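You operate a simulated robot arm through the tools that you are given. There is no shell and no other tool. Be economical: measure what you need, move in short steps, check, and stop when the job is done.

The job below is to be done with a simulated robot arm. You get a single attempt, and the scene is never put back.

TASK
Put things in order on the top of the desk. At the end: the grey tin marked old stands where the purple drink bottle stood; the brown cloth stands where the green tea box stood; the green tea box stands on top of the brown thin parcel; the purple drink bottle stands where the brown cloth stood; whatever was shut is shut again. Leave all else as you found it, and nothing knocked over.

It is judged by the outcome, as a careful person would: the job done as asked, and still so three seconds after it is handed in. It fails if anything else is knocked over, pushed out of place, dropped, spilled or broken. Flat cloth is picked up by pressing the open fingertips on it (5 to 10 N) and closing them slowly along it; thin cloth reads only 2 to 8 mm in the jaws.

THE ROBOT
A 7-joint arm with a two-finger parallel gripper, fixed in place. Base frame: the origin is at the foot of the arm, x ahead of it, y to its left, z up; the work surface is at about z = 78.3. Units: cm, rad, N and s.
With the tool pointing down near the work surface it reaches from about 22 to 68 cm from the base axis. Its first joint turns from -1.152 to 1.152 rad. Payload 2.4 kg.
The tool frame sits at the grasp point between the pads (the TCP): z along the fingers, y along the line on which they close. The tips reach 3 cm beyond it. Largest opening 9.4 cm; finger width 2.8, thickness 1; the body of the gripper, 5 by 9.6 cm, starts 5.5 cm behind the TCP.
Orientation is that of the tool frame in the base frame, as a unit quaternion [w, x, y, z]. With the fingers straight down and closing along the base's y, the tool's x points along the base's -x, its y along +y and its z along -z.

THE INTERFACE
- The arm moves only by the tool jog_arm. Its arguments are lists of equal length, an entry for each row: "turn": the turn, a rotation vector about the tool's x, y, z in rad, a list of three; "linear": the shift along the tool's x, y, z in cm, a list of three; "jaw": the finger opening in cm, from 0 to 9.4. In form: {"turn": [[rx, ry, rz], ...], "linear": [[tx, ty, tz], ...], "jaw": [jaw, ...]}. A call has 1 to 12 rows; each row shifts and turns the commanded pose from where the row before left it, along the tool's axes as they then stand. A row lasts 0.2 s, in which the tool goes at most 5 cm and 0.15 rad; a call with a longer step from one row to the next is refused whole, and so is a gripper value outside its range. A pose out of reach is approached as far as the arm can. The call stops where the force on the tool passes 40 N (or 10 N more than at its start, if that is more) or the arm is blocked; 0.2 s more then pass. Each finger travels about 15.3 cm/s and halts on what it meets, pressing with about 40 N; the grip force reading is that of the motor and also rises with nothing between the fingers. The clock runs only during rows and for 0.2 s after the last one: add rows that do not move to give the fingers time. It gives the time, the measured TCP pose, the force on the tool (base axes), the opening and the grip force at its end, in the units of the frame above (readings bear some noise), with the torque about the TCP (base axes, N m) and any sound that the robot's microphone picked up, and new pictures: "views" is both (left out), scene, wrist or none.
- Cameras (640 x 400 px; columns grow to the right, rows downward): "scene" is fixed at [4.65, 49.54, 142.84]; the picture's right is [-0.57, -0.82, 0.00], its down [-0.60, 0.42, -0.69] and it looks along [0.56, -0.39, -0.73] (base axes); focal length 358 px, centre (320, 200). "wrist" rides on the gripper at [7.6, 1.4, -10.2] in the tool frame; the picture's right is [-0.18, 0.98, 0.00], its down [-0.75, -0.14, -0.64] and it looks along [-0.63, -0.12, 0.77] (tool axes); focal length 243 px, centre (320, 200). There is no depth. A picture from a camera that has moved, and an enlarged one, comes with that camera's place and axes in the base frame and with its lens.
- close_up(camera, box): a new picture of the part [left, top, right, bottom] of that camera's present view, enlarged. The clock stands still meanwhile.
- hand_in(): hands the job in; it is judged then, once.

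Go step by step. Nothing tells you positions but the pictures and the camera data: compare them with the known pose of the tool, close in by small moves and look again before you grip or let go. The budget is 120 turns and 200 pictures, counting those below and the enlarged ones. Unless the task says otherwise, let go and move clear before handing in, and close with one line.

The tools are called as name(argument=value, ...) on one line, values as JSON. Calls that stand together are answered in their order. jog_arm: Moves the arm, as the interface text tells. Its arguments: {"type":"object","properties":{"turn":{"type":"array","items":{"type":"array","items":{"type":"number"}}},"linear":{"type":"array","items":{"type":"array","items":{"type":"number"}}},"jaw":{"type":"array","items":{"type":"number"}},"views":{"type":"string","enum":["both","scene","wrist","none"]}},"required":["turn","linear","jaw"]} The other tools are called the same way: close_up (camera, box) takes an enlarged picture of a part of a camera's view; hand_in () hands the job in.

At the start:

```text
t: 0.0
position: [40.66, 7.08, 102.37]
tcp_rot: [0.0, 0.0, 1.0, 0.001]
ft_force: [0.7, -0.7, -0.6]
moment: [0.0, 0.01, 0.01]
finger_gap: 9.4
grasp_force: 0.2
```

scene: 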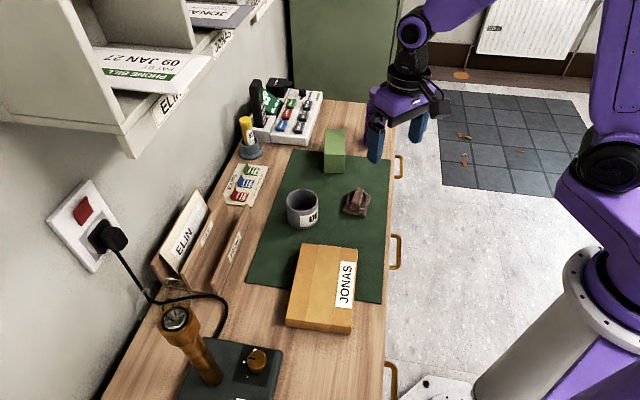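
wrist: 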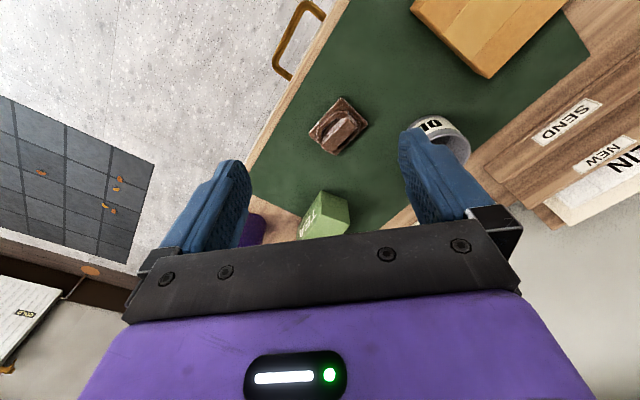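

I see a desk with a green mat, the tea box, tin, cloth and parcel. The bottle seems hidden behind the gripper, so I'll look closer first.

close_up(camera="scene", box=[230, 70, 430, 195])

close_up(camera="scene", box=[230, 170, 430, 295])

jog_arm(turn=[[0, 0, 0], [0, 0, 0], [0, 0, 0], [0, 0, 0]], linear=[[4, 0, 0], [4, 0, -1], [4, 0, -1], [4, 0, 0]], jaw=[9.4, 9.4, 9.4, 9.4])

```text
3.20 times, centred on (330, 132) of scene
camera zoom: at [4.65, 49.54, 142.84], right [-0.57, -0.82, 0.0], down [-0.6, 0.42, -0.69], along [0.56, -0.39, -0.73], focal length 1144 px, centre (288, 416)
```

zoom: 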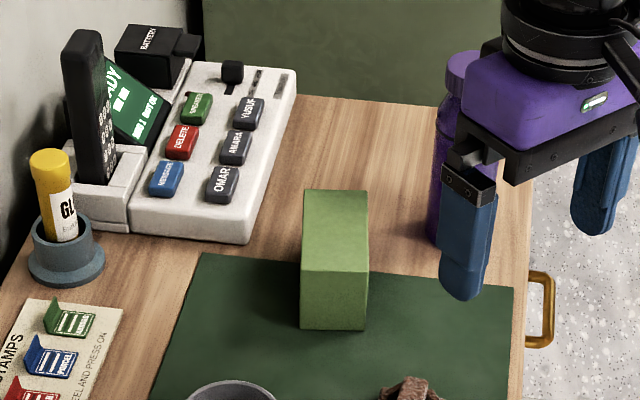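

```text
3.20 times, centred on (330, 232) of scene
camera zoom: at [4.65, 49.54, 142.84], right [-0.57, -0.82, 0.0], down [-0.6, 0.42, -0.69], along [0.56, -0.39, -0.73], focal length 1144 px, centre (288, 96)
```

zoom: 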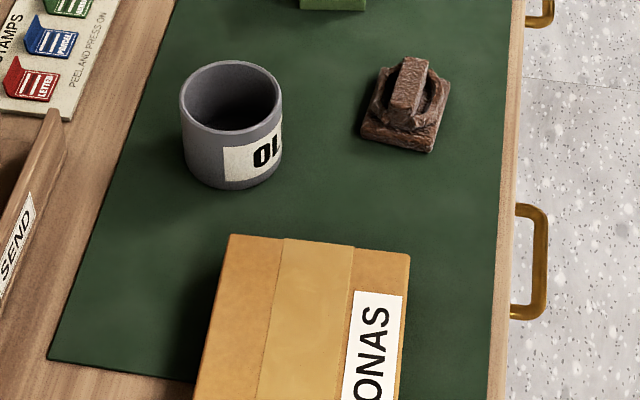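

```text
t: 1.0
position: [24.58, 6.93, 104.39]
tcp_rot: [0.0, 0.004, 1.0, 0.0]
ft_force: [-0.4, 0.5, -0.1]
moment: [0.01, 0.01, -0.01]
finger_gap: 9.4
grasp_force: 0.2
camera wrist: at [17.02, 8.48, 114.58], right [0.19, 0.98, 0.0], down [0.75, -0.15, 0.64], along [0.63, -0.12, -0.77], focal length 243 px, centre (320, 200)
```

scene: 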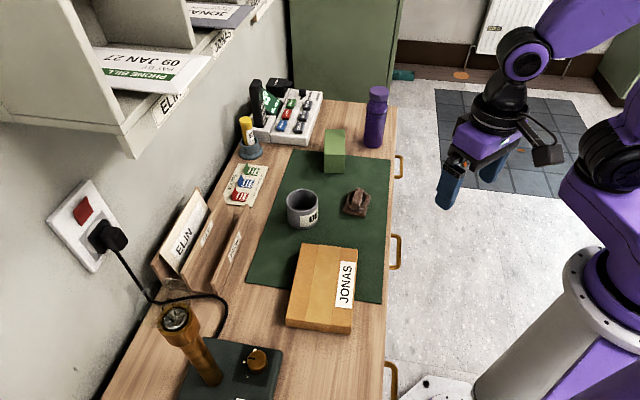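
wrist: 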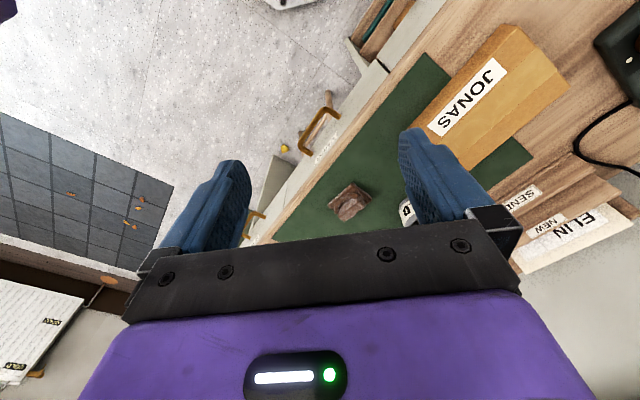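

The bottle stands at the far end of the desk. I'll measure with enlarged views now that the arm is clear.

close_up(camera="scene", box=[310, 80, 406, 140])

close_up(camera="scene", box=[310, 120, 406, 180])

close_up(camera="scene", box=[278, 175, 374, 235])

close_up(camera="scene", box=[240, 230, 400, 330])

```text
6.67 times, centred on (358, 110) of scene
camera zoom: at [4.66, 49.54, 142.84], right [-0.57, -0.82, 0.0], down [-0.6, 0.42, -0.69], along [0.56, -0.39, -0.73], focal length 2384 px, centre (67, 800)
```

zoom: 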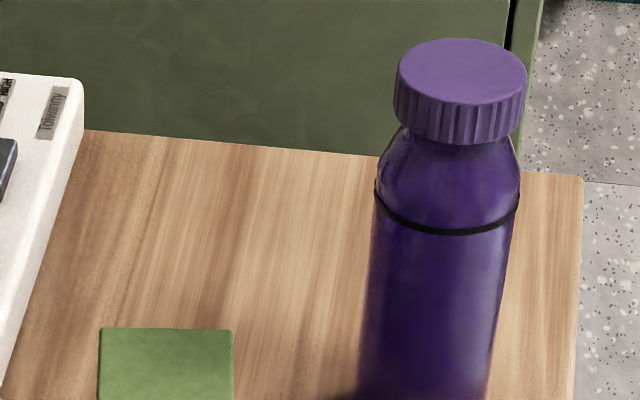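

```text
6.67 times, centred on (358, 150) of scene
camera zoom: at [4.66, 49.54, 142.84], right [-0.57, -0.82, 0.0], down [-0.6, 0.42, -0.69], along [0.56, -0.39, -0.73], focal length 2384 px, centre (67, 533)
```

zoom: 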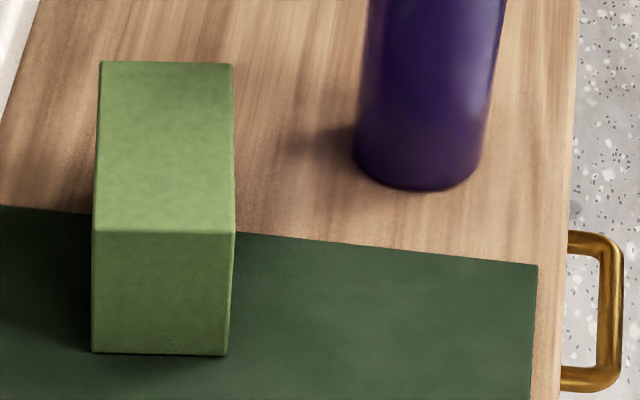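

```text
6.67 times, centred on (326, 205) of scene
camera zoom: at [4.66, 49.54, 142.84], right [-0.57, -0.82, 0.0], down [-0.6, 0.42, -0.69], along [0.56, -0.39, -0.73], focal length 2384 px, centre (280, 167)
```

zoom: 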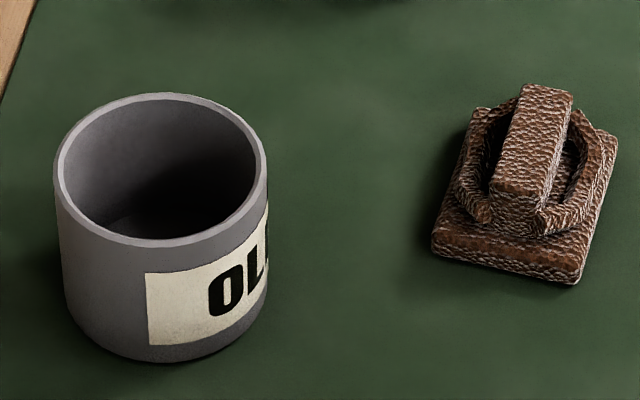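

```text
4.00 times, centred on (320, 280) of scene
camera zoom: at [4.66, 49.54, 142.84], right [-0.57, -0.82, 0.0], down [-0.6, 0.42, -0.69], along [0.56, -0.39, -0.73], focal length 1430 px, centre (320, -120)
```

zoom: 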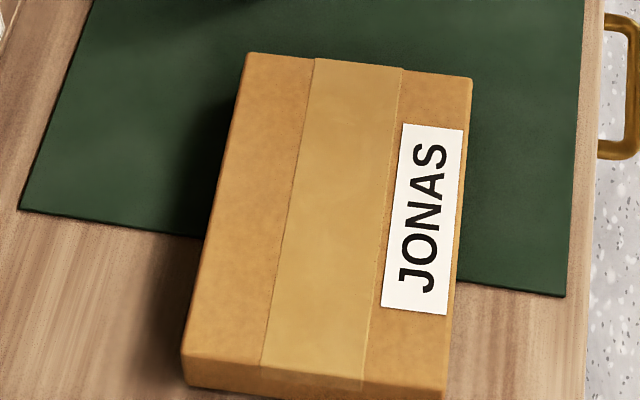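

Estimates: tea box centre is at about (64.5, 3.2), with its long axis along (.8, -.6). The bottle is at about (64.4, -10.5), the tin (51.8, 21.5), the cloth (47.5, 8.9) and the parcel (33.6, 28.3), with its top at z≈81.3. I'll turn the tool and move toward the tea box.

jog_arm(turn=[[0, 0, 0.1287], [0, 0, 0.1287], [0, 0, 0.1287], [0, 0, 0.1287], [0, 0, 0.1287], [0, 0, 0], [0, 0, 0], [0, 0, 0], [0, 0, 0], [0, 0, 0], [0, 0, 0], [0, 0, 0]], linear=[[0, 0, 0], [0, 0, 0], [0, 0, 0], [0, 0, 0], [0, 0, 0], [-3.41, 2.1, 0], [-3.41, 2.1, 0], [-3.41, 2.1, 0], [-3.41, 2.1, 0], [-3.41, 2.1, 0], [-3.41, 2.1, 0], [-3.41, 2.1, 0]], jaw=[9.4, 9.4, 9.4, 9.4, 9.4, 9.4, 9.4, 9.4, 9.4, 9.4, 9.4, 9.4])

```text
t: 3.6
position: [52.38, 4.21, 104.43]
tcp_rot: [0.0, 0.316, 0.949, 0.001]
ft_force: [-0.1, 0.2, 0.0]
moment: [-0.09, 0.02, 0.0]
finger_gap: 9.4
grasp_force: 0.0
camera wrist: at [47.34, 10.04, 114.64], right [0.74, 0.68, 0.0], down [0.52, -0.56, 0.64], along [0.43, -0.47, -0.77], focal length 243 px, centre (320, 200)
```

scene: 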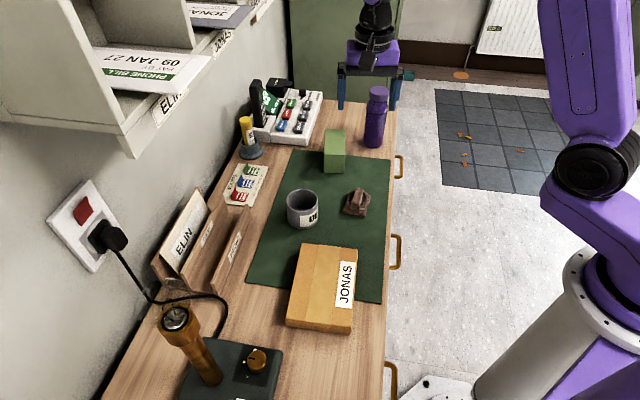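
wrist: 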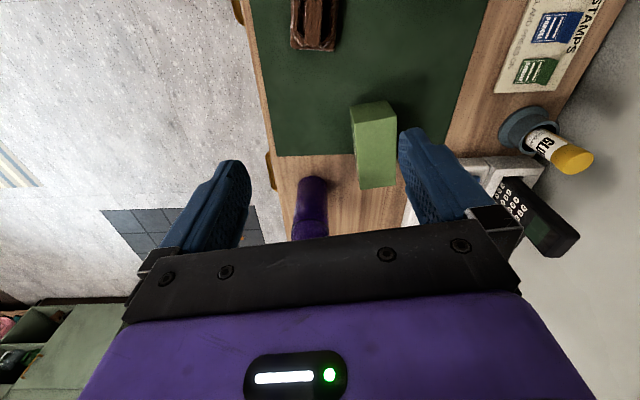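

The wrist view agrees with my estimate of the box. I'll move over it and descend part way.

jog_arm(turn=[[0, 0, 0], [0, 0, 0], [0, 0, 0], [0, 0, 0], [0, 0, 0]], linear=[[-3.43, 2.15, 0], [-3.43, 2.15, 0], [-3.42, 2.16, 0], [0, 0, 5], [0, 0, 5]], jaw=[9.4, 9.4, 9.4, 9.4, 9.4])

close_up(camera="wrist", box=[200, 40, 520, 240])

close_up(camera="scene", box=[290, 80, 418, 160])

```text
t: 4.8
position: [64.55, 3.32, 94.45]
tcp_rot: [0.0, 0.316, 0.949, 0.0]
ft_force: [0.2, -0.8, 0.4]
moment: [0.04, 0.02, 0.01]
finger_gap: 9.42
grasp_force: 0.1
camera wrist: at [59.43, 9.14, 104.68], right [0.74, 0.68, 0.0], down [0.52, -0.56, 0.64], along [0.43, -0.47, -0.77], focal length 243 px, centre (320, 200)
```

scene: 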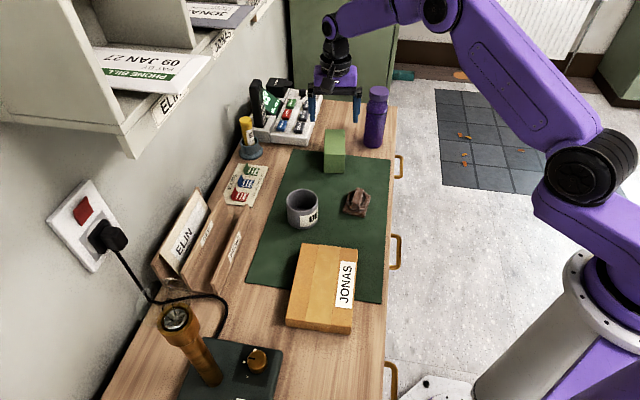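
wrist: 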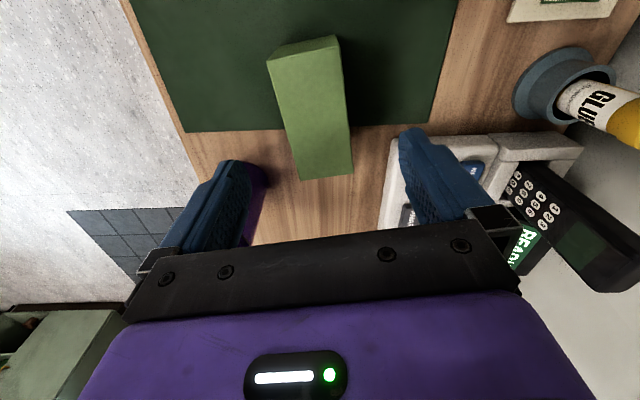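

```text
2.00 times, centred on (360, 140) of wrist
camera zoom: at [59.43, 9.14, 104.68], right [0.74, 0.68, 0.0], down [0.52, -0.56, 0.64], along [0.43, -0.47, -0.77], focal length 485 px, centre (240, 320)
```

zoom: 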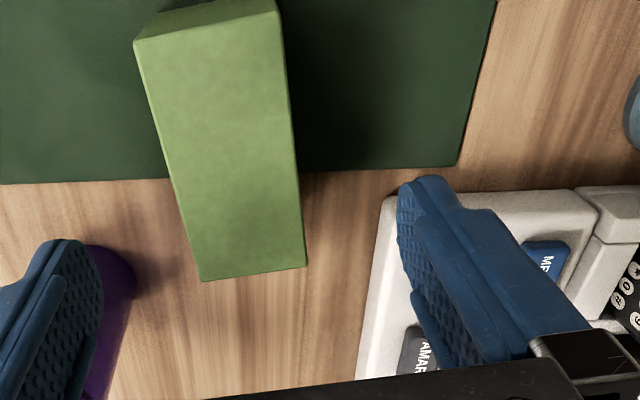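

```text
5.00 times, centred on (354, 120) of scene
camera zoom: at [4.66, 49.54, 142.84], right [-0.57, -0.82, 0.0], down [-0.6, 0.42, -0.69], along [0.56, -0.39, -0.73], focal length 1788 px, centre (150, 600)
```

zoom: 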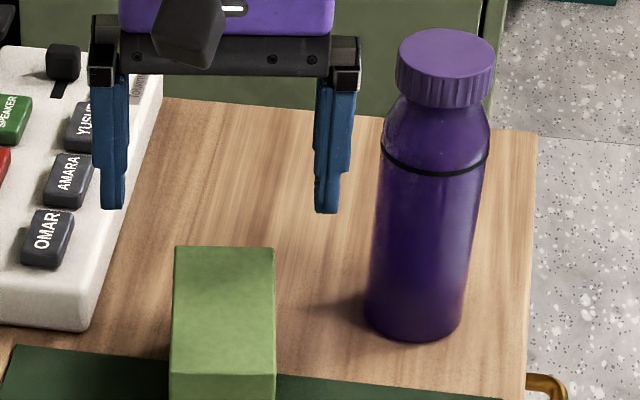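

The box centre refines to about (64.65, 3.0), aligned with the tool. Lower, then close.

jog_arm(turn=[[0, 0, 0], [0, 0, 0], [0, 0, 0], [0, 0, 0], [0, 0, 0]], linear=[[-0.25, -0.2, 0], [0, 0, 4], [0, 0, 4], [0, 0, 3.2], [0, 0, 1]], jaw=[9.0, 9.0, 9.0, 9.0, 9.0], views="both")

close_up(camera="scene", box=[290, 100, 418, 180])

```text
t: 6.0
position: [64.66, 3.22, 82.15]
tcp_rot: [0.0, 0.315, 0.949, 0.0]
ft_force: [-0.9, -0.5, 0.1]
moment: [0.01, 0.0, 0.02]
finger_gap: 8.99
grasp_force: 0.1
camera wrist: at [59.47, 9.02, 92.35], right [0.74, 0.68, 0.0], down [0.52, -0.56, 0.64], along [0.43, -0.47, -0.77], focal length 243 px, centre (320, 200)
```

scene: 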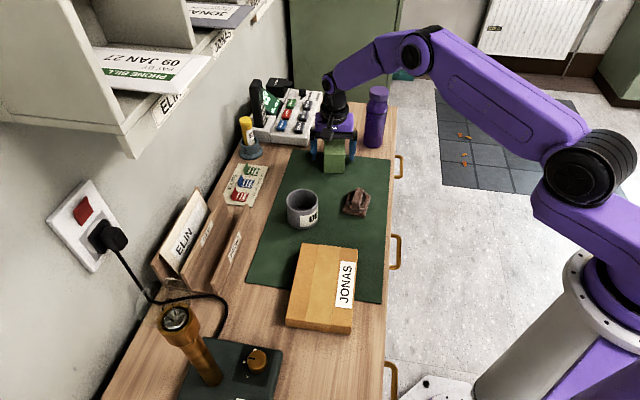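
wrist: 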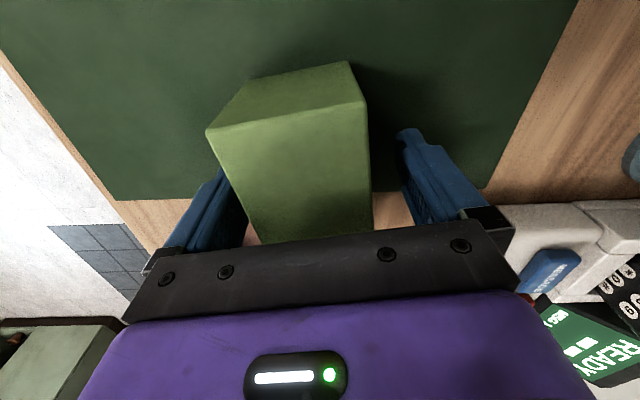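

```text
5.00 times, centred on (354, 140) of scene
camera zoom: at [4.65, 49.54, 142.84], right [-0.57, -0.82, 0.0], down [-0.6, 0.42, -0.69], along [0.56, -0.39, -0.73], focal length 1788 px, centre (150, 500)
```

zoom: 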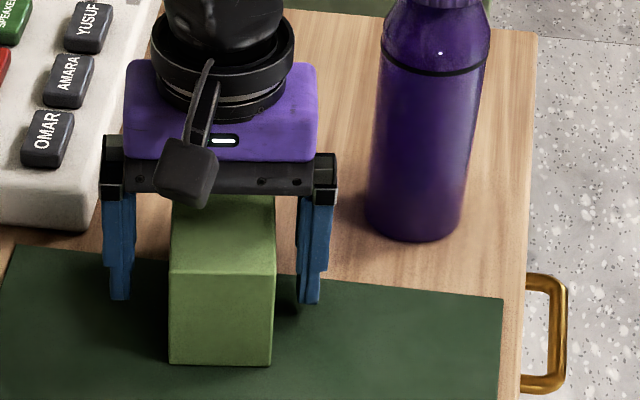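

The box sits slightly toward the tool's -y finger. I'll centre, close and lift a little.

jog_arm(turn=[[0, 0, 0], [0, 0, 0], [0, 0, 0], [0, 0, 0], [0, 0, 0], [0, 0, 0], [0, 0, 0]], linear=[[0, -0.35, 0], [0, 0, 0], [0, 0, 0], [0, 0, 0], [0, 0, -1], [0, 0, -2], [0, 0, -2]], jaw=[8.0, 7.0, 6.0, 4.5, 4.5, 4.5, 4.5], views="both")

```text
t: 7.6
position: [64.5, 2.81, 87.17]
tcp_rot: [0.0, 0.317, 0.948, 0.0]
ft_force: [-0.8, -0.3, -0.3]
moment: [-0.03, 0.05, 0.0]
finger_gap: 5.8
grasp_force: 39.8
camera wrist: at [59.33, 8.67, 97.36], right [0.74, 0.68, 0.0], down [0.52, -0.56, 0.64], along [0.43, -0.47, -0.77], focal length 243 px, centre (320, 200)
```

scene: 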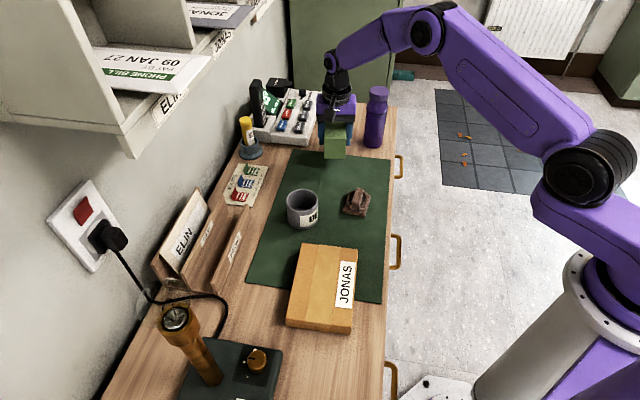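
wrist: 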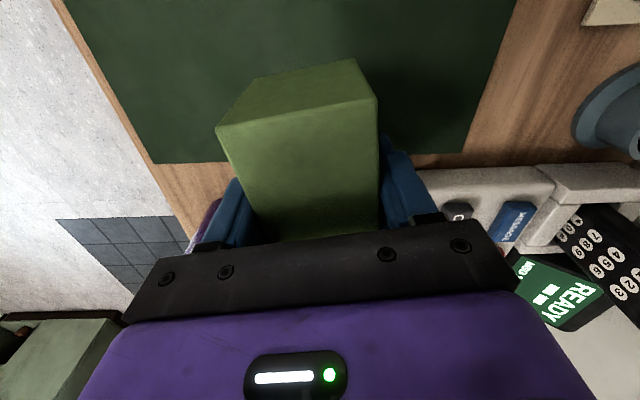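

Gripped. I'll lift and carry it toward the parcel.

jog_arm(turn=[[0, 0, 0], [0, 0, 0], [0, 0, 0], [0, 0, 0], [0, 0, 0], [0, 0, 0], [0, 0, 0], [0, 0, 0], [0, 0, 0], [0, 0, 0], [0, 0, 0], [0, 0, 0.1]], linear=[[0, 0, -4], [0, 0, -4], [4.44, 0.2, 0], [4.44, 0.2, 0], [4.44, 0.2, 0], [4.44, 0.2, 0], [4.44, 0.2, 0], [4.44, 0.2, 0], [4.44, 0.2, 0], [4.44, 0.2, 0], [4.44, 0.2, 0], [0, 0, 0]], jaw=[4.5, 4.5, 4.5, 4.5, 4.5, 4.5, 4.5, 4.5, 4.5, 4.5, 4.5, 4.5], views="both")

close_up(camera="scene", box=[240, 180, 400, 280])

```text
t: 10.2
position: [33.63, 28.25, 95.16]
tcp_rot: [0.001, 0.363, 0.932, 0.0]
ft_force: [0.2, 0.8, -0.2]
moment: [-0.02, 0.02, -0.01]
finger_gap: 5.83
grasp_force: 40.3
camera wrist: at [29.09, 34.53, 105.38], right [0.8, 0.6, 0.0], down [0.46, -0.61, 0.64], along [0.38, -0.51, -0.77], focal length 243 px, centre (320, 200)
```

scene: 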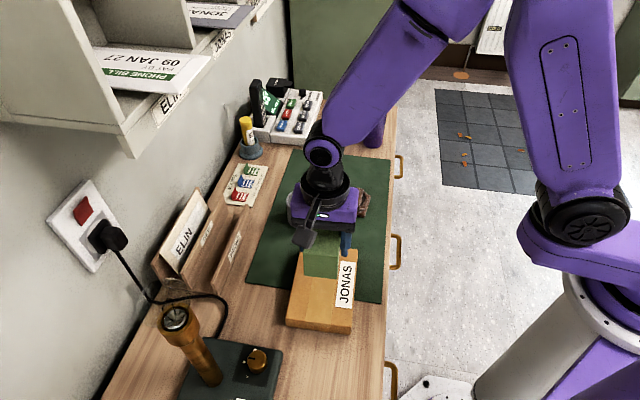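
wrist: 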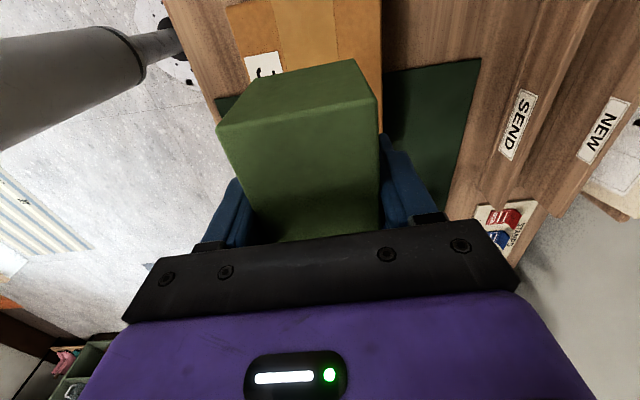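

```text
4.00 times, centred on (320, 230) of scene
camera zoom: at [4.65, 49.54, 142.83], right [-0.57, -0.82, 0.0], down [-0.6, 0.42, -0.69], along [0.56, -0.39, -0.73], focal length 1430 px, centre (320, 80)
```

zoom: 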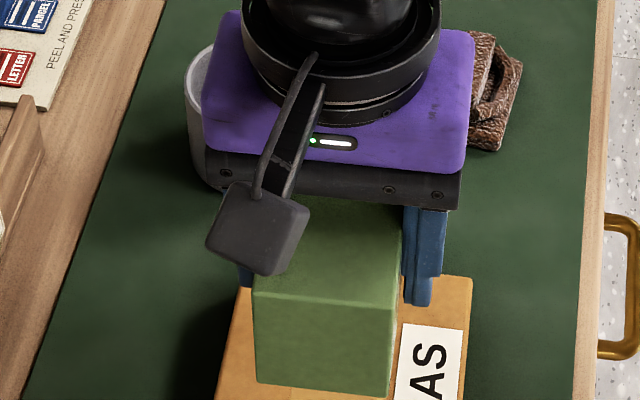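

The box is above the parcel. I'll descend most of the way and look.

jog_arm(turn=[[0, 0, 0], [0, 0, 0], [0, 0, 0]], linear=[[0, 0, 3], [0, 0, 3], [0, 0, 2.4]], jaw=[4.5, 4.5, 4.5], views="none")

close_up(camera="scene", box=[240, 230, 400, 330])

```text
t: 11.0
position: [33.39, 28.17, 86.74]
tcp_rot: [0.0, 0.363, 0.932, 0.001]
ft_force: [0.1, 0.1, -1.1]
moment: [0.01, 0.02, -0.01]
finger_gap: 5.82
grasp_force: 39.6
```

```text
4.00 times, centred on (320, 280) of scene
camera zoom: at [4.65, 49.54, 142.83], right [-0.57, -0.82, 0.0], down [-0.6, 0.42, -0.69], along [0.56, -0.39, -0.73], focal length 1430 px, centre (320, -120)
```

zoom: 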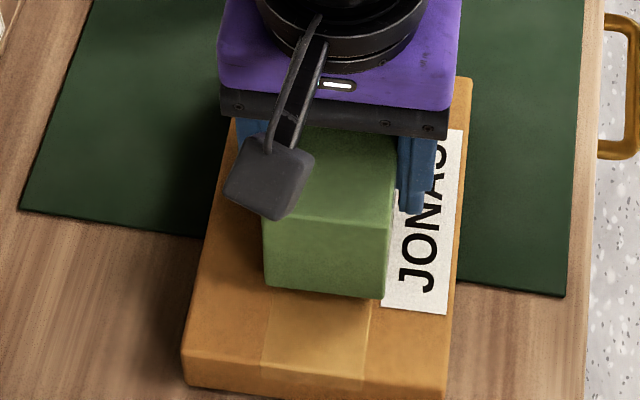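

Well placed. I'll lower slowly to contact.

jog_arm(turn=[[0, 0, 0], [0, 0, 0], [0, 0, 0], [0, 0, 0]], linear=[[0, 0, 0.5], [0, 0, 0.4], [0, 0, 0.3], [0, 0, 0.2]], jaw=[4.5, 4.5, 4.5, 4.5], views="none")

```text
t: 12.0
position: [33.57, 28.35, 85.3]
tcp_rot: [0.0, 0.364, 0.931, 0.0]
ft_force: [-3.9, -3.5, 40.0]
moment: [-0.16, 0.14, -0.05]
finger_gap: 5.81
grasp_force: 39.9
```

Contact reached. I'll relieve the pressure and open.

jog_arm(turn=[[0, 0, 0], [0, 0, 0], [0, 0, 0]], linear=[[0, 0, -0.1], [0, 0, 0], [0, 0, 0]], jaw=[4.5, 4.5, 4.5], views="none")

```text
t: 12.8
position: [33.54, 28.19, 85.44]
tcp_rot: [0.0, 0.364, 0.931, 0.0]
ft_force: [2.4, 2.0, 13.0]
moment: [0.15, -0.05, 0.0]
finger_gap: 5.79
grasp_force: 40.3
```

jog_arm(turn=[[0, 0, 0], [0, 0, 0], [0, 0, 0], [0, 0, 0], [0, 0, 0]], linear=[[0, 0, 0], [0, 0, 0], [0, 0, 0], [0, 0, -2], [0, 0, -4]], jaw=[6.5, 7.5, 8.4, 8.4, 8.4], views="none")

close_up(camera="scene", box=[240, 230, 400, 330])

```text
t: 14.0
position: [33.9, 28.43, 91.51]
tcp_rot: [0.0, 0.363, 0.932, 0.0]
ft_force: [0.7, -0.6, 0.0]
moment: [0.02, -0.01, -0.04]
finger_gap: 8.39
grasp_force: 0.1
```

```text
4.00 times, centred on (320, 280) of scene
camera zoom: at [4.65, 49.54, 142.84], right [-0.57, -0.82, 0.0], down [-0.6, 0.42, -0.69], along [0.56, -0.39, -0.73], focal length 1430 px, centre (320, -120)
```

zoom: 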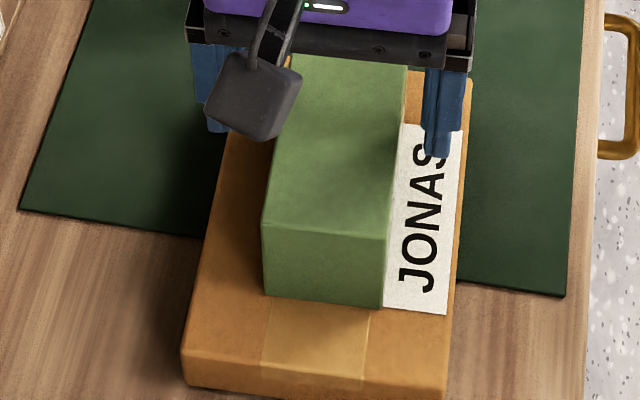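

The tea box stands on the parcel. Next is the cloth: rise, turn in line with its ridge, and move above it.

jog_arm(turn=[[0, 0, 0], [0, 0, 0.093], [0, 0, 0.093], [0, 0, 0], [0, 0, 0], [0, 0, 0], [0, 0, 0], [0, 0, 0]], linear=[[0, 0, -4], [0, 0, 0], [0, 0, 0], [-4.76, -0.15, 0], [-4.76, -0.15, 0], [-4.76, -0.15, 0], [-4.76, -0.15, 0], [-4.76, -0.15, 0]], jaw=[8.4, 8.4, 7, 6, 5, 5, 5, 5], views="both")

close_up(camera="wrist", box=[240, 40, 400, 240])

```text
t: 15.8
position: [47.26, 8.78, 95.63]
tcp_rot: [-0.001, 0.448, 0.894, 0.0]
ft_force: [0.4, -0.1, -0.5]
moment: [-0.01, 0.02, -0.05]
finger_gap: 5.0
grasp_force: 0.0
camera wrist: at [43.93, 15.82, 105.78], right [0.9, 0.44, 0.0], down [0.34, -0.69, 0.64], along [0.28, -0.58, -0.77], focal length 243 px, centre (320, 200)
```

scene: 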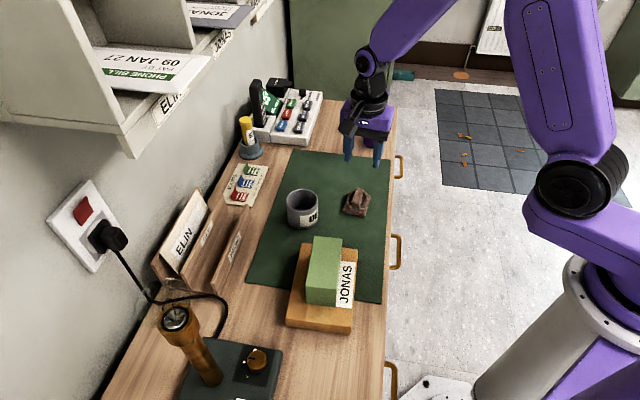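
wrist: 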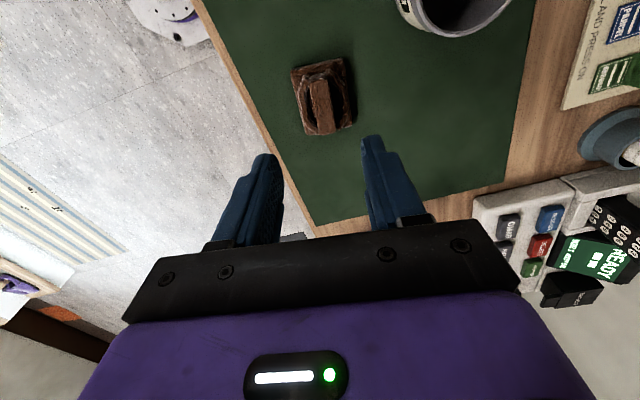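

```text
2.00 times, centred on (320, 140) of wrist
camera zoom: at [43.93, 15.82, 105.78], right [0.9, 0.44, 0.0], down [0.34, -0.69, 0.64], along [0.28, -0.58, -0.77], focal length 485 px, centre (320, 320)
```

zoom: 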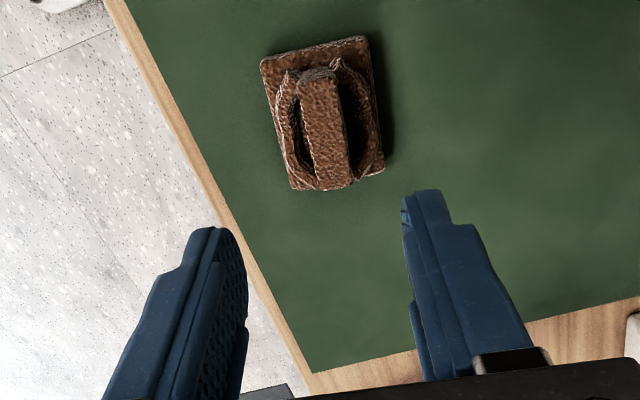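

The cloth's ridge is aligned with the tool at about (47.5, 8.9). I'll descend closer to check its height.

jog_arm(turn=[[0, 0, 0], [0, 0, 0], [0, 0, 0]], linear=[[0, 0.25, 0], [0, 0, 4], [0, 0, 4]], jaw=[5, 5, 5], views="none")

close_up(camera="wrist", box=[220, 80, 420, 240])

close_up(camera="scene", box=[310, 160, 406, 220])

```text
t: 16.6
position: [47.53, 9.08, 87.42]
tcp_rot: [0.0, 0.448, 0.894, 0.0]
ft_force: [0.1, 0.3, -0.3]
moment: [0.01, 0.01, 0.02]
finger_gap: 5.0
grasp_force: 0.1
```

```text
2.50 times, centred on (320, 160) of wrist
camera zoom: at [44.16, 16.13, 97.56], right [0.9, 0.44, 0.0], down [0.34, -0.69, 0.64], along [0.28, -0.58, -0.77], focal length 606 px, centre (320, 300)
```

zoom: 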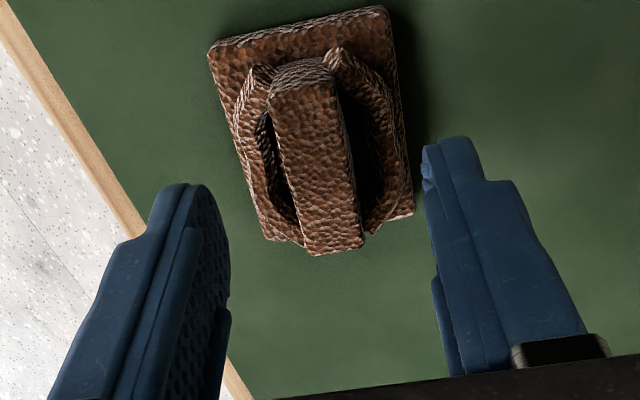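

```text
6.67 times, centred on (358, 190) of scene
camera zoom: at [4.65, 49.54, 142.84], right [-0.57, -0.82, 0.0], down [-0.6, 0.42, -0.69], along [0.56, -0.39, -0.73], focal length 2384 px, centre (67, 267)
```

zoom: 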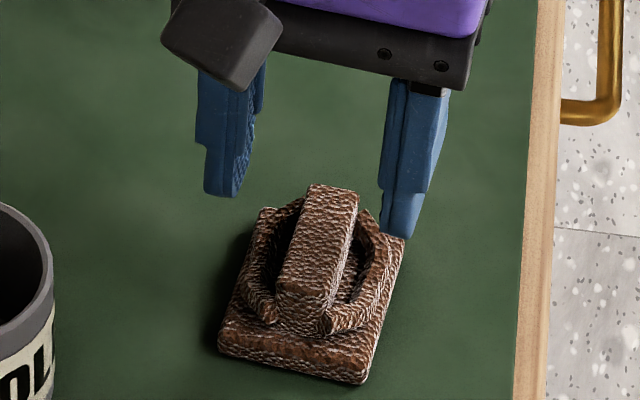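

The ridge is about 1.8 cm wide and still aligned. I'll narrow the jaws and lower around the ridge.

jog_arm(turn=[[0, 0, 0], [0, 0, 0], [0, 0, 0], [0, 0, 0]], linear=[[-0.34, -0.1, 0], [0, 0, 1.5], [0, 0, 1], [0, 0, 0.8]], jaw=[4, 3.6, 3.6, 3.6], views="none")

close_up(camera="wrist", box=[220, 80, 420, 240])

close_up(camera="scene", box=[310, 160, 406, 220])

```text
t: 17.6
position: [47.56, 8.57, 84.2]
tcp_rot: [0.0, 0.448, 0.894, 0.0]
ft_force: [0.7, 0.8, 0.9]
moment: [-0.02, 0.04, -0.02]
finger_gap: 3.63
grasp_force: 0.1
```

```text
2.50 times, centred on (320, 160) of wrist
camera zoom: at [44.27, 15.63, 94.4], right [0.9, 0.44, 0.0], down [0.34, -0.69, 0.64], along [0.28, -0.58, -0.77], focal length 606 px, centre (320, 300)
```

zoom: 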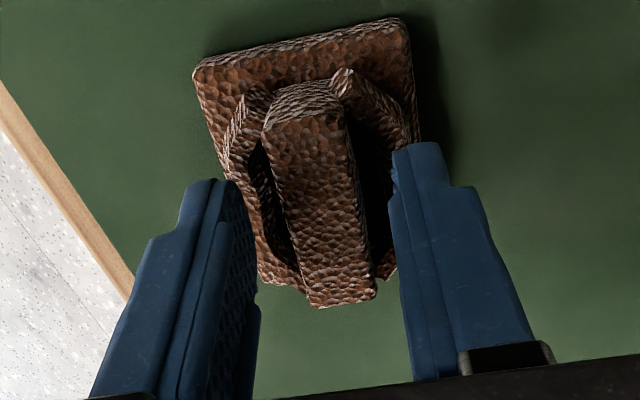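

```text
6.67 times, centred on (358, 190) of scene
camera zoom: at [4.65, 49.54, 142.84], right [-0.57, -0.82, 0.0], down [-0.6, 0.42, -0.69], along [0.56, -0.39, -0.73], focal length 2384 px, centre (67, 267)
```

zoom: 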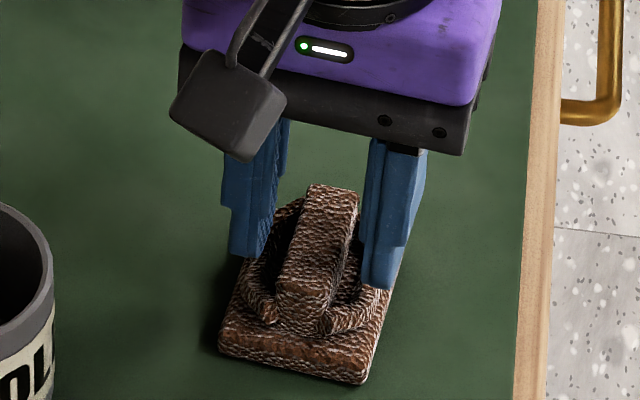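

Fingers straddle the ridge without contact. I'll go slightly deeper, then close gently.

jog_arm(turn=[[0, 0, 0], [0, 0, 0], [0, 0, 0], [0, 0, 0], [0, 0, 0], [0, 0, 0]], linear=[[0, 0.1, 0.4], [0, 0, 0.3], [0, 0, 0], [0, 0, 0], [0, 0, 0], [0, 0, 0]], jaw=[3.6, 3.6, 2.8, 2.0, 1.2, 0.4], views="none")

close_up(camera="scene", box=[310, 160, 406, 220])

```text
t: 19.0
position: [47.67, 8.54, 83.57]
tcp_rot: [0.0, 0.449, 0.894, 0.0]
ft_force: [1.1, -0.7, 0.3]
moment: [-0.01, -0.01, -0.03]
finger_gap: 1.86
grasp_force: 39.9
```

```text
6.67 times, centred on (358, 190) of scene
camera zoom: at [4.65, 49.54, 142.84], right [-0.57, -0.82, 0.0], down [-0.6, 0.42, -0.69], along [0.56, -0.39, -0.73], focal length 2384 px, centre (67, 267)
```

zoom: 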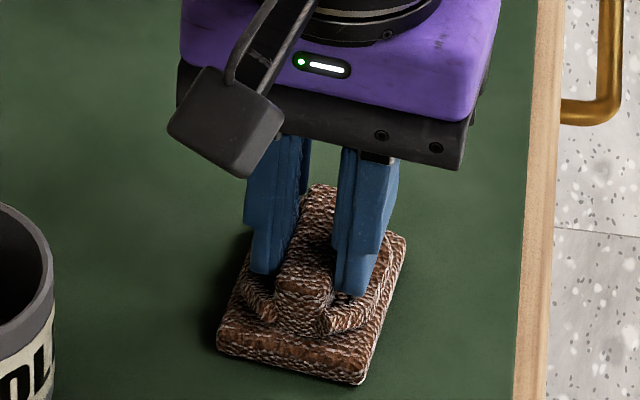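

The ridge is firmly held. I'll lift and look.

jog_arm(turn=[[0, 0, 0], [0, 0, 0], [0, 0, 0], [0, 0, 0]], linear=[[0, 0, -1], [0, 0, -2], [0, 0, -3], [0, 0, -3]], jaw=[0.4, 0.4, 0.4, 0.4], views="both")

```text
t: 20.0
position: [47.67, 8.39, 92.46]
tcp_rot: [-0.001, 0.448, 0.894, 0.0]
ft_force: [0.9, -0.6, 0.8]
moment: [0.02, -0.03, -0.04]
finger_gap: 1.86
grasp_force: 39.8
camera wrist: at [44.38, 15.57, 102.68], right [0.9, 0.44, 0.0], down [0.34, -0.69, 0.64], along [0.28, -0.58, -0.77], focal length 243 px, centre (320, 200)
```

scene: 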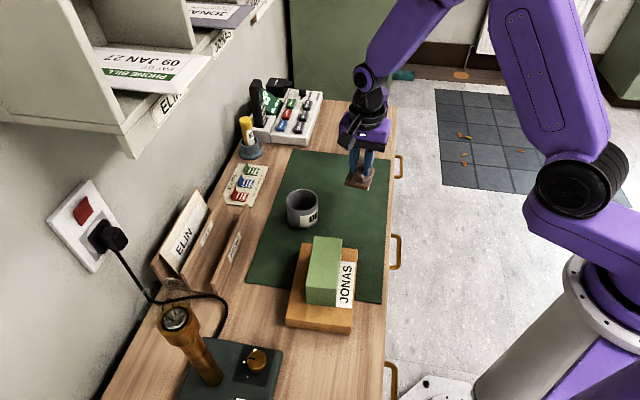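
wrist: 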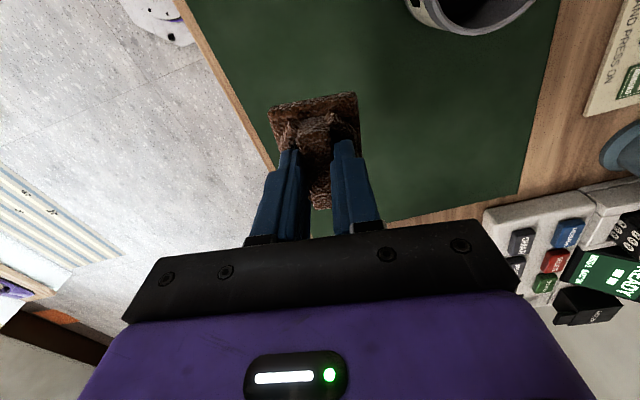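

The cloth came up whole. I'll carry it to the tea box's old place.

jog_arm(turn=[[0, 0, 0], [0, 0, 0], [0, 0, 0], [0, 0, 0], [0, 0, 0], [0, 0, 0], [0, 0, 0]], linear=[[-3.62, 2.55, 0], [-3.62, 2.55, 0], [-3.62, 2.55, 0], [-3.62, 2.55, 0], [0, 0, 4], [0, 0, 3], [0, 0, 0.5]], jaw=[0.4, 0.4, 0.4, 0.4, 0.4, 0.4, 0.4], views="none")

close_up(camera="scene", box=[290, 100, 418, 180])

```text
t: 21.6
position: [64.39, 3.29, 84.9]
tcp_rot: [0.0, 0.448, 0.894, 0.001]
ft_force: [0.1, 0.1, -0.1]
moment: [-0.01, -0.01, 0.02]
finger_gap: 1.86
grasp_force: 39.9
```

```text
5.00 times, centred on (354, 140) of scene
camera zoom: at [4.66, 49.54, 142.84], right [-0.57, -0.82, 0.0], down [-0.6, 0.42, -0.69], along [0.56, -0.39, -0.73], focal length 1788 px, centre (150, 500)
```

zoom: 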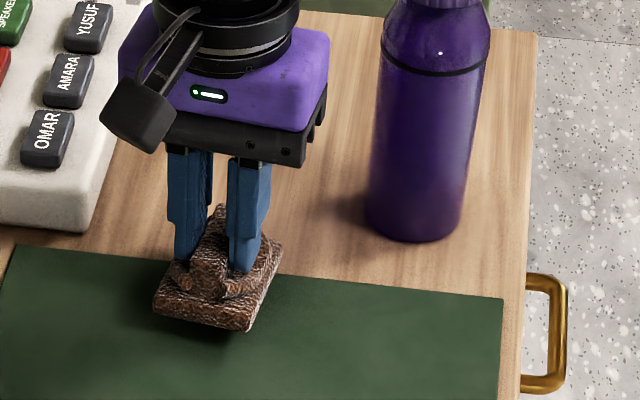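

I'll make a small correction and lower to the surface.

jog_arm(turn=[[0, 0, 0], [0, 0, 0], [0, 0, 0], [0, 0, 0]], linear=[[-0.35, -0.15, 0.6], [0, 0, 0.5], [0, 0, 0.15], [0, 0, 0]], jaw=[0.4, 0.4, 0.4, 0.4], views="none")

```text
t: 22.6
position: [64.42, 2.88, 83.79]
tcp_rot: [0.0, 0.448, 0.894, 0.0]
ft_force: [0.0, 0.2, 0.2]
moment: [0.02, -0.01, -0.01]
finger_gap: 1.88
grasp_force: 39.8
```

jog_arm(turn=[[0, 0, 0], [0, 0, 0], [0, 0, 0], [0, 0, 0]], linear=[[0, 0, 0.1], [0, 0, 0.1], [0, 0, 0.1], [0, 0, 0]], jaw=[0.4, 0.4, 0.4, 0.4], views="none")

```text
t: 23.6
position: [64.59, 2.84, 83.45]
tcp_rot: [0.001, 0.448, 0.894, 0.001]
ft_force: [-6.4, 0.8, 19.8]
moment: [0.04, 0.27, -0.05]
finger_gap: 1.87
grasp_force: 40.2
```

Contact with the surface reached. I'll release and rise.

jog_arm(turn=[[0, 0, 0], [0, 0, 0], [0, 0, 0], [0, 0, 0], [0, 0, 0], [0, 0, 0], [0, 0, 0], [0, 0, 0]], linear=[[0, 0, 0], [0, 0, 0], [0, 0, 0], [0, 0, -1.5], [0, 0, -4], [0, 0, -4], [0, 0, -4], [0, 0, -4]], jaw=[2.5, 3.3, 3.5, 3.5, 3.5, 3.5, 6, 8.4], views="both")

close_up(camera="scene", box=[290, 80, 418, 180])

```text
t: 25.4
position: [64.52, 2.78, 100.72]
tcp_rot: [0.0, 0.448, 0.894, -0.001]
ft_force: [-0.2, 0.1, -0.2]
moment: [0.02, -0.03, 0.01]
finger_gap: 8.41
grasp_force: 0.1
camera wrist: at [61.27, 9.92, 110.88], right [0.9, 0.44, 0.0], down [0.34, -0.69, 0.64], along [0.28, -0.58, -0.77], focal length 243 px, centre (320, 200)
```

scene: 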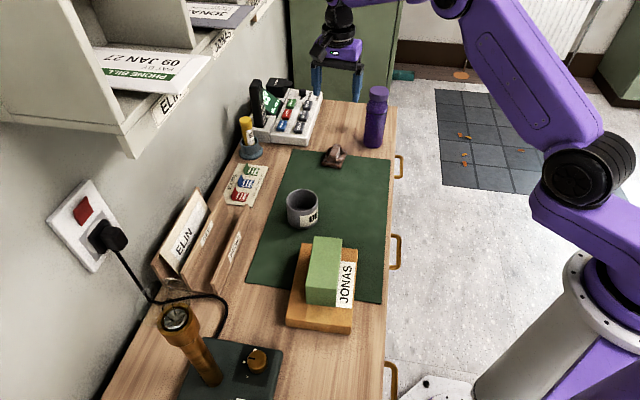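
wrist: 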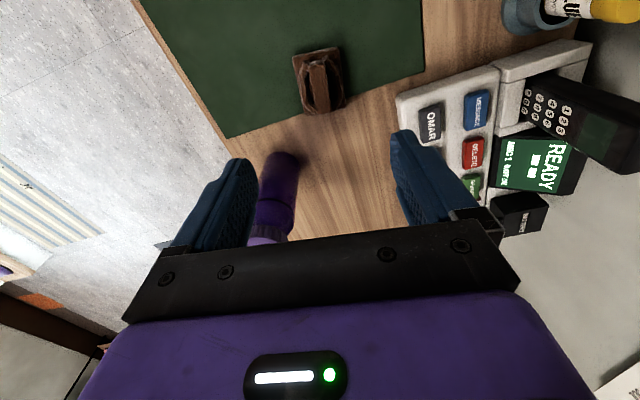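

```text
4.00 times, centred on (354, 130) of scene
camera zoom: at [4.65, 49.54, 142.84], right [-0.57, -0.82, 0.0], down [-0.6, 0.42, -0.69], along [0.56, -0.39, -0.73], focal length 1430 px, centre (184, 480)
```

zoom: 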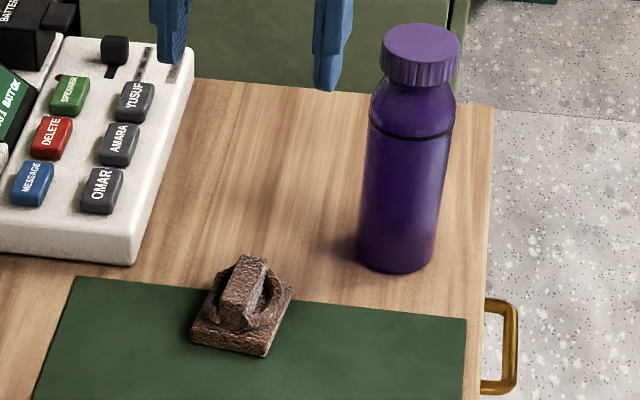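

The cloth is set where the tea box was. Next I'll move above the bottle at about (64.5, -10.6).

jog_arm(turn=[[0, 0, 0], [0, 0, 0], [0, 0, 0], [0, 0, 0]], linear=[[-3.58, -2.67, 0], [-3.58, -2.67, 0], [-3.58, -2.67, 0], [0, 0, 0]], jaw=[9.4, 9.4, 9.4, 9.4], views="both")

close_up(camera="scene", box=[310, 50, 438, 150])

close_up(camera="wrist", box=[200, 80, 440, 240])

```text
t: 26.4
position: [64.67, -10.49, 100.76]
tcp_rot: [0.0, 0.448, 0.894, 0.0]
ft_force: [0.0, 0.5, 0.4]
moment: [-0.03, 0.02, 0.0]
finger_gap: 9.41
grasp_force: 0.1
camera wrist: at [61.35, -3.53, 111.04], right [0.9, 0.44, 0.0], down [0.34, -0.69, 0.64], along [0.28, -0.58, -0.77], focal length 243 px, centre (320, 200)
```

scene: 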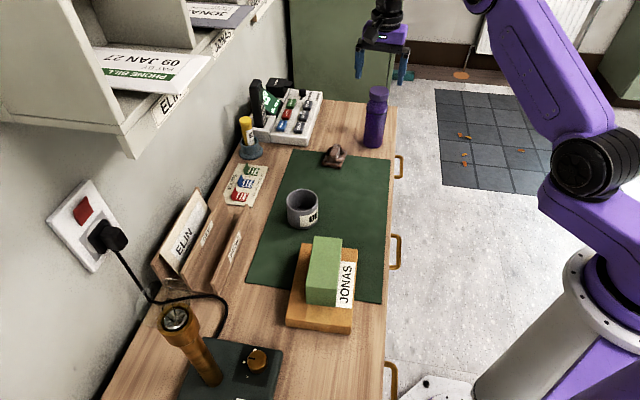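
wrist: 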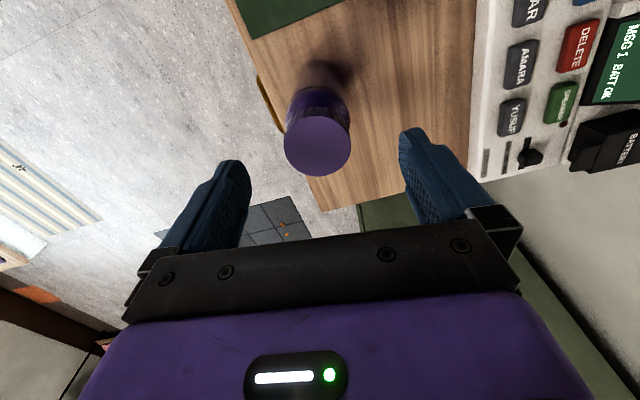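

```text
4.00 times, centred on (374, 100) of scene
camera zoom: at [4.66, 49.54, 142.84], right [-0.57, -0.82, 0.0], down [-0.6, 0.42, -0.69], along [0.56, -0.39, -0.73], focal length 1430 px, centre (104, 600)
```

zoom: 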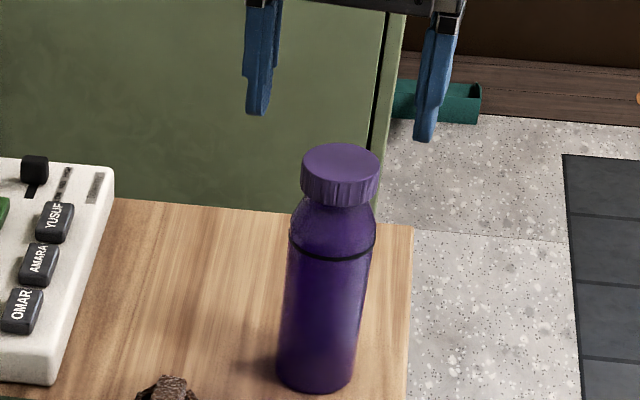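

```text
2.50 times, centred on (320, 160) of wrist
camera zoom: at [61.35, -3.53, 111.04], right [0.9, 0.44, 0.0], down [0.34, -0.69, 0.64], along [0.28, -0.58, -0.77], focal length 606 px, centre (320, 300)
```

zoom: 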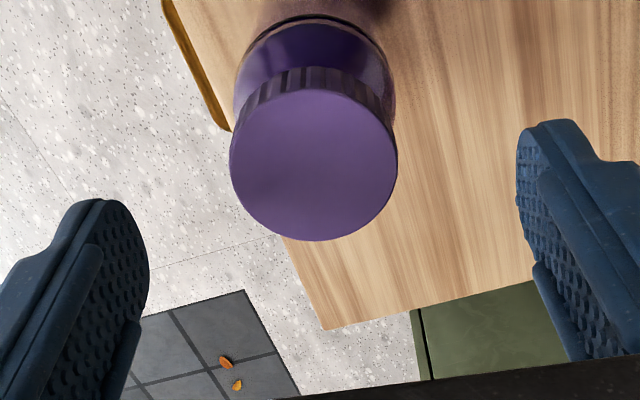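

The bottle is centred within the jaw opening. I'll make a small correction and descend to about z = 90.4, so the tips grip the body below the shoulder.

jog_arm(turn=[[0, 0, 0], [0, 0, 0], [0, 0, 0], [0, 0, 0], [0, 0, 0]], linear=[[-0.25, -0.27, 0], [0, 0, 4], [0, 0, 4], [0, 0, 1.5], [0, 0, 0.8]], jaw=[9.4, 9.4, 9.4, 9.4, 9.4], views="both")

close_up(camera="scene", box=[310, 50, 438, 150])

```text
t: 27.6
position: [64.61, -11.18, 90.69]
tcp_rot: [0.0, 0.448, 0.894, 0.0]
ft_force: [0.1, -0.4, 0.3]
moment: [-0.02, 0.03, -0.03]
finger_gap: 9.38
grasp_force: 0.0
camera wrist: at [61.19, -4.07, 100.86], right [0.9, 0.44, 0.0], down [0.34, -0.69, 0.64], along [0.28, -0.58, -0.77], focal length 243 px, centre (320, 200)
```

scene: 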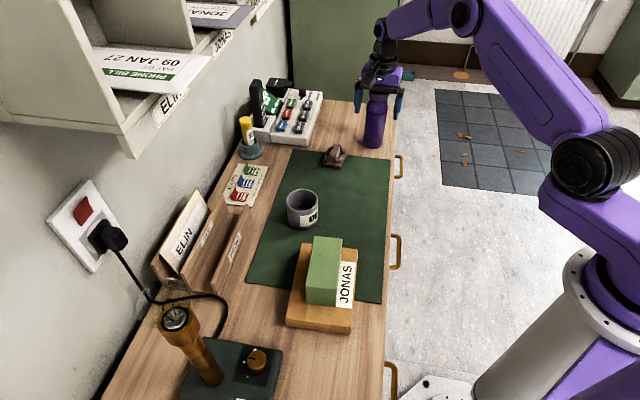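
wrist: 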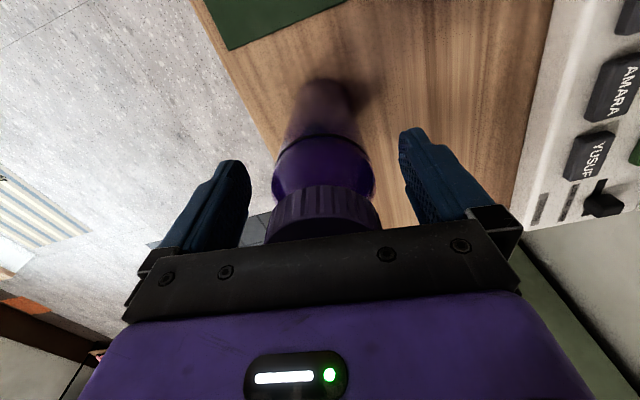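

```text
4.00 times, centred on (374, 100) of scene
camera zoom: at [4.65, 49.54, 142.84], right [-0.57, -0.82, 0.0], down [-0.6, 0.42, -0.69], along [0.56, -0.39, -0.73], focal length 1430 px, centre (104, 600)
```

zoom: 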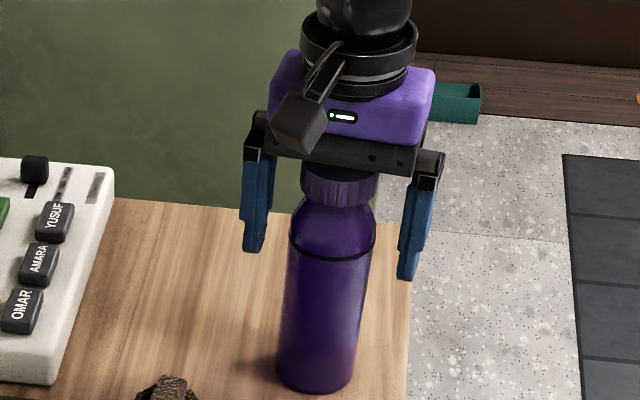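

Good alignment. I'll lower 0.5 cm more and close slowly.

jog_arm(turn=[[0, 0, 0], [0, 0, 0], [0, 0, 0], [0, 0, 0], [0, 0, 0], [0, 0, 0], [0, 0, 0], [0, 0, 0]], linear=[[0, 0.1, 0.5], [0, 0, 0], [0, 0, 0], [0, 0, 0], [0, 0, 0], [0, 0, 0], [0, 0, 0], [0, 0, 0]], jaw=[8.4, 7.4, 6.8, 6.3, 6.0, 5.7, 5.3, 4.5], views="none")

close_up(camera="scene", box=[310, 50, 438, 150])

```text
t: 29.4
position: [64.59, -11.07, 90.11]
tcp_rot: [0.0, 0.448, 0.894, -0.001]
ft_force: [-0.7, 0.5, -0.7]
moment: [0.05, -0.05, -0.04]
finger_gap: 5.97
grasp_force: 39.8
```

```text
4.00 times, centred on (374, 100) of scene
camera zoom: at [4.66, 49.54, 142.84], right [-0.57, -0.82, 0.0], down [-0.6, 0.42, -0.69], along [0.56, -0.39, -0.73], focal length 1430 px, centre (104, 600)
```

zoom: 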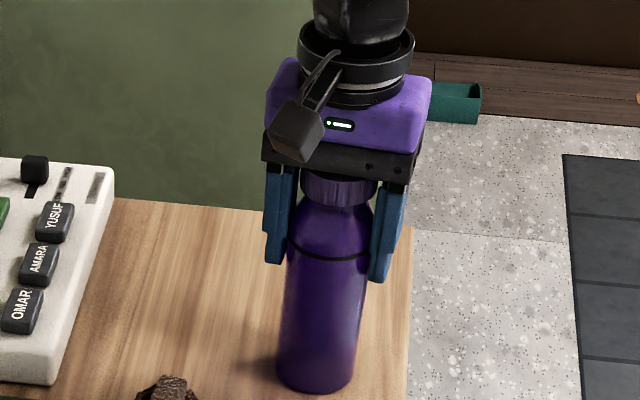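

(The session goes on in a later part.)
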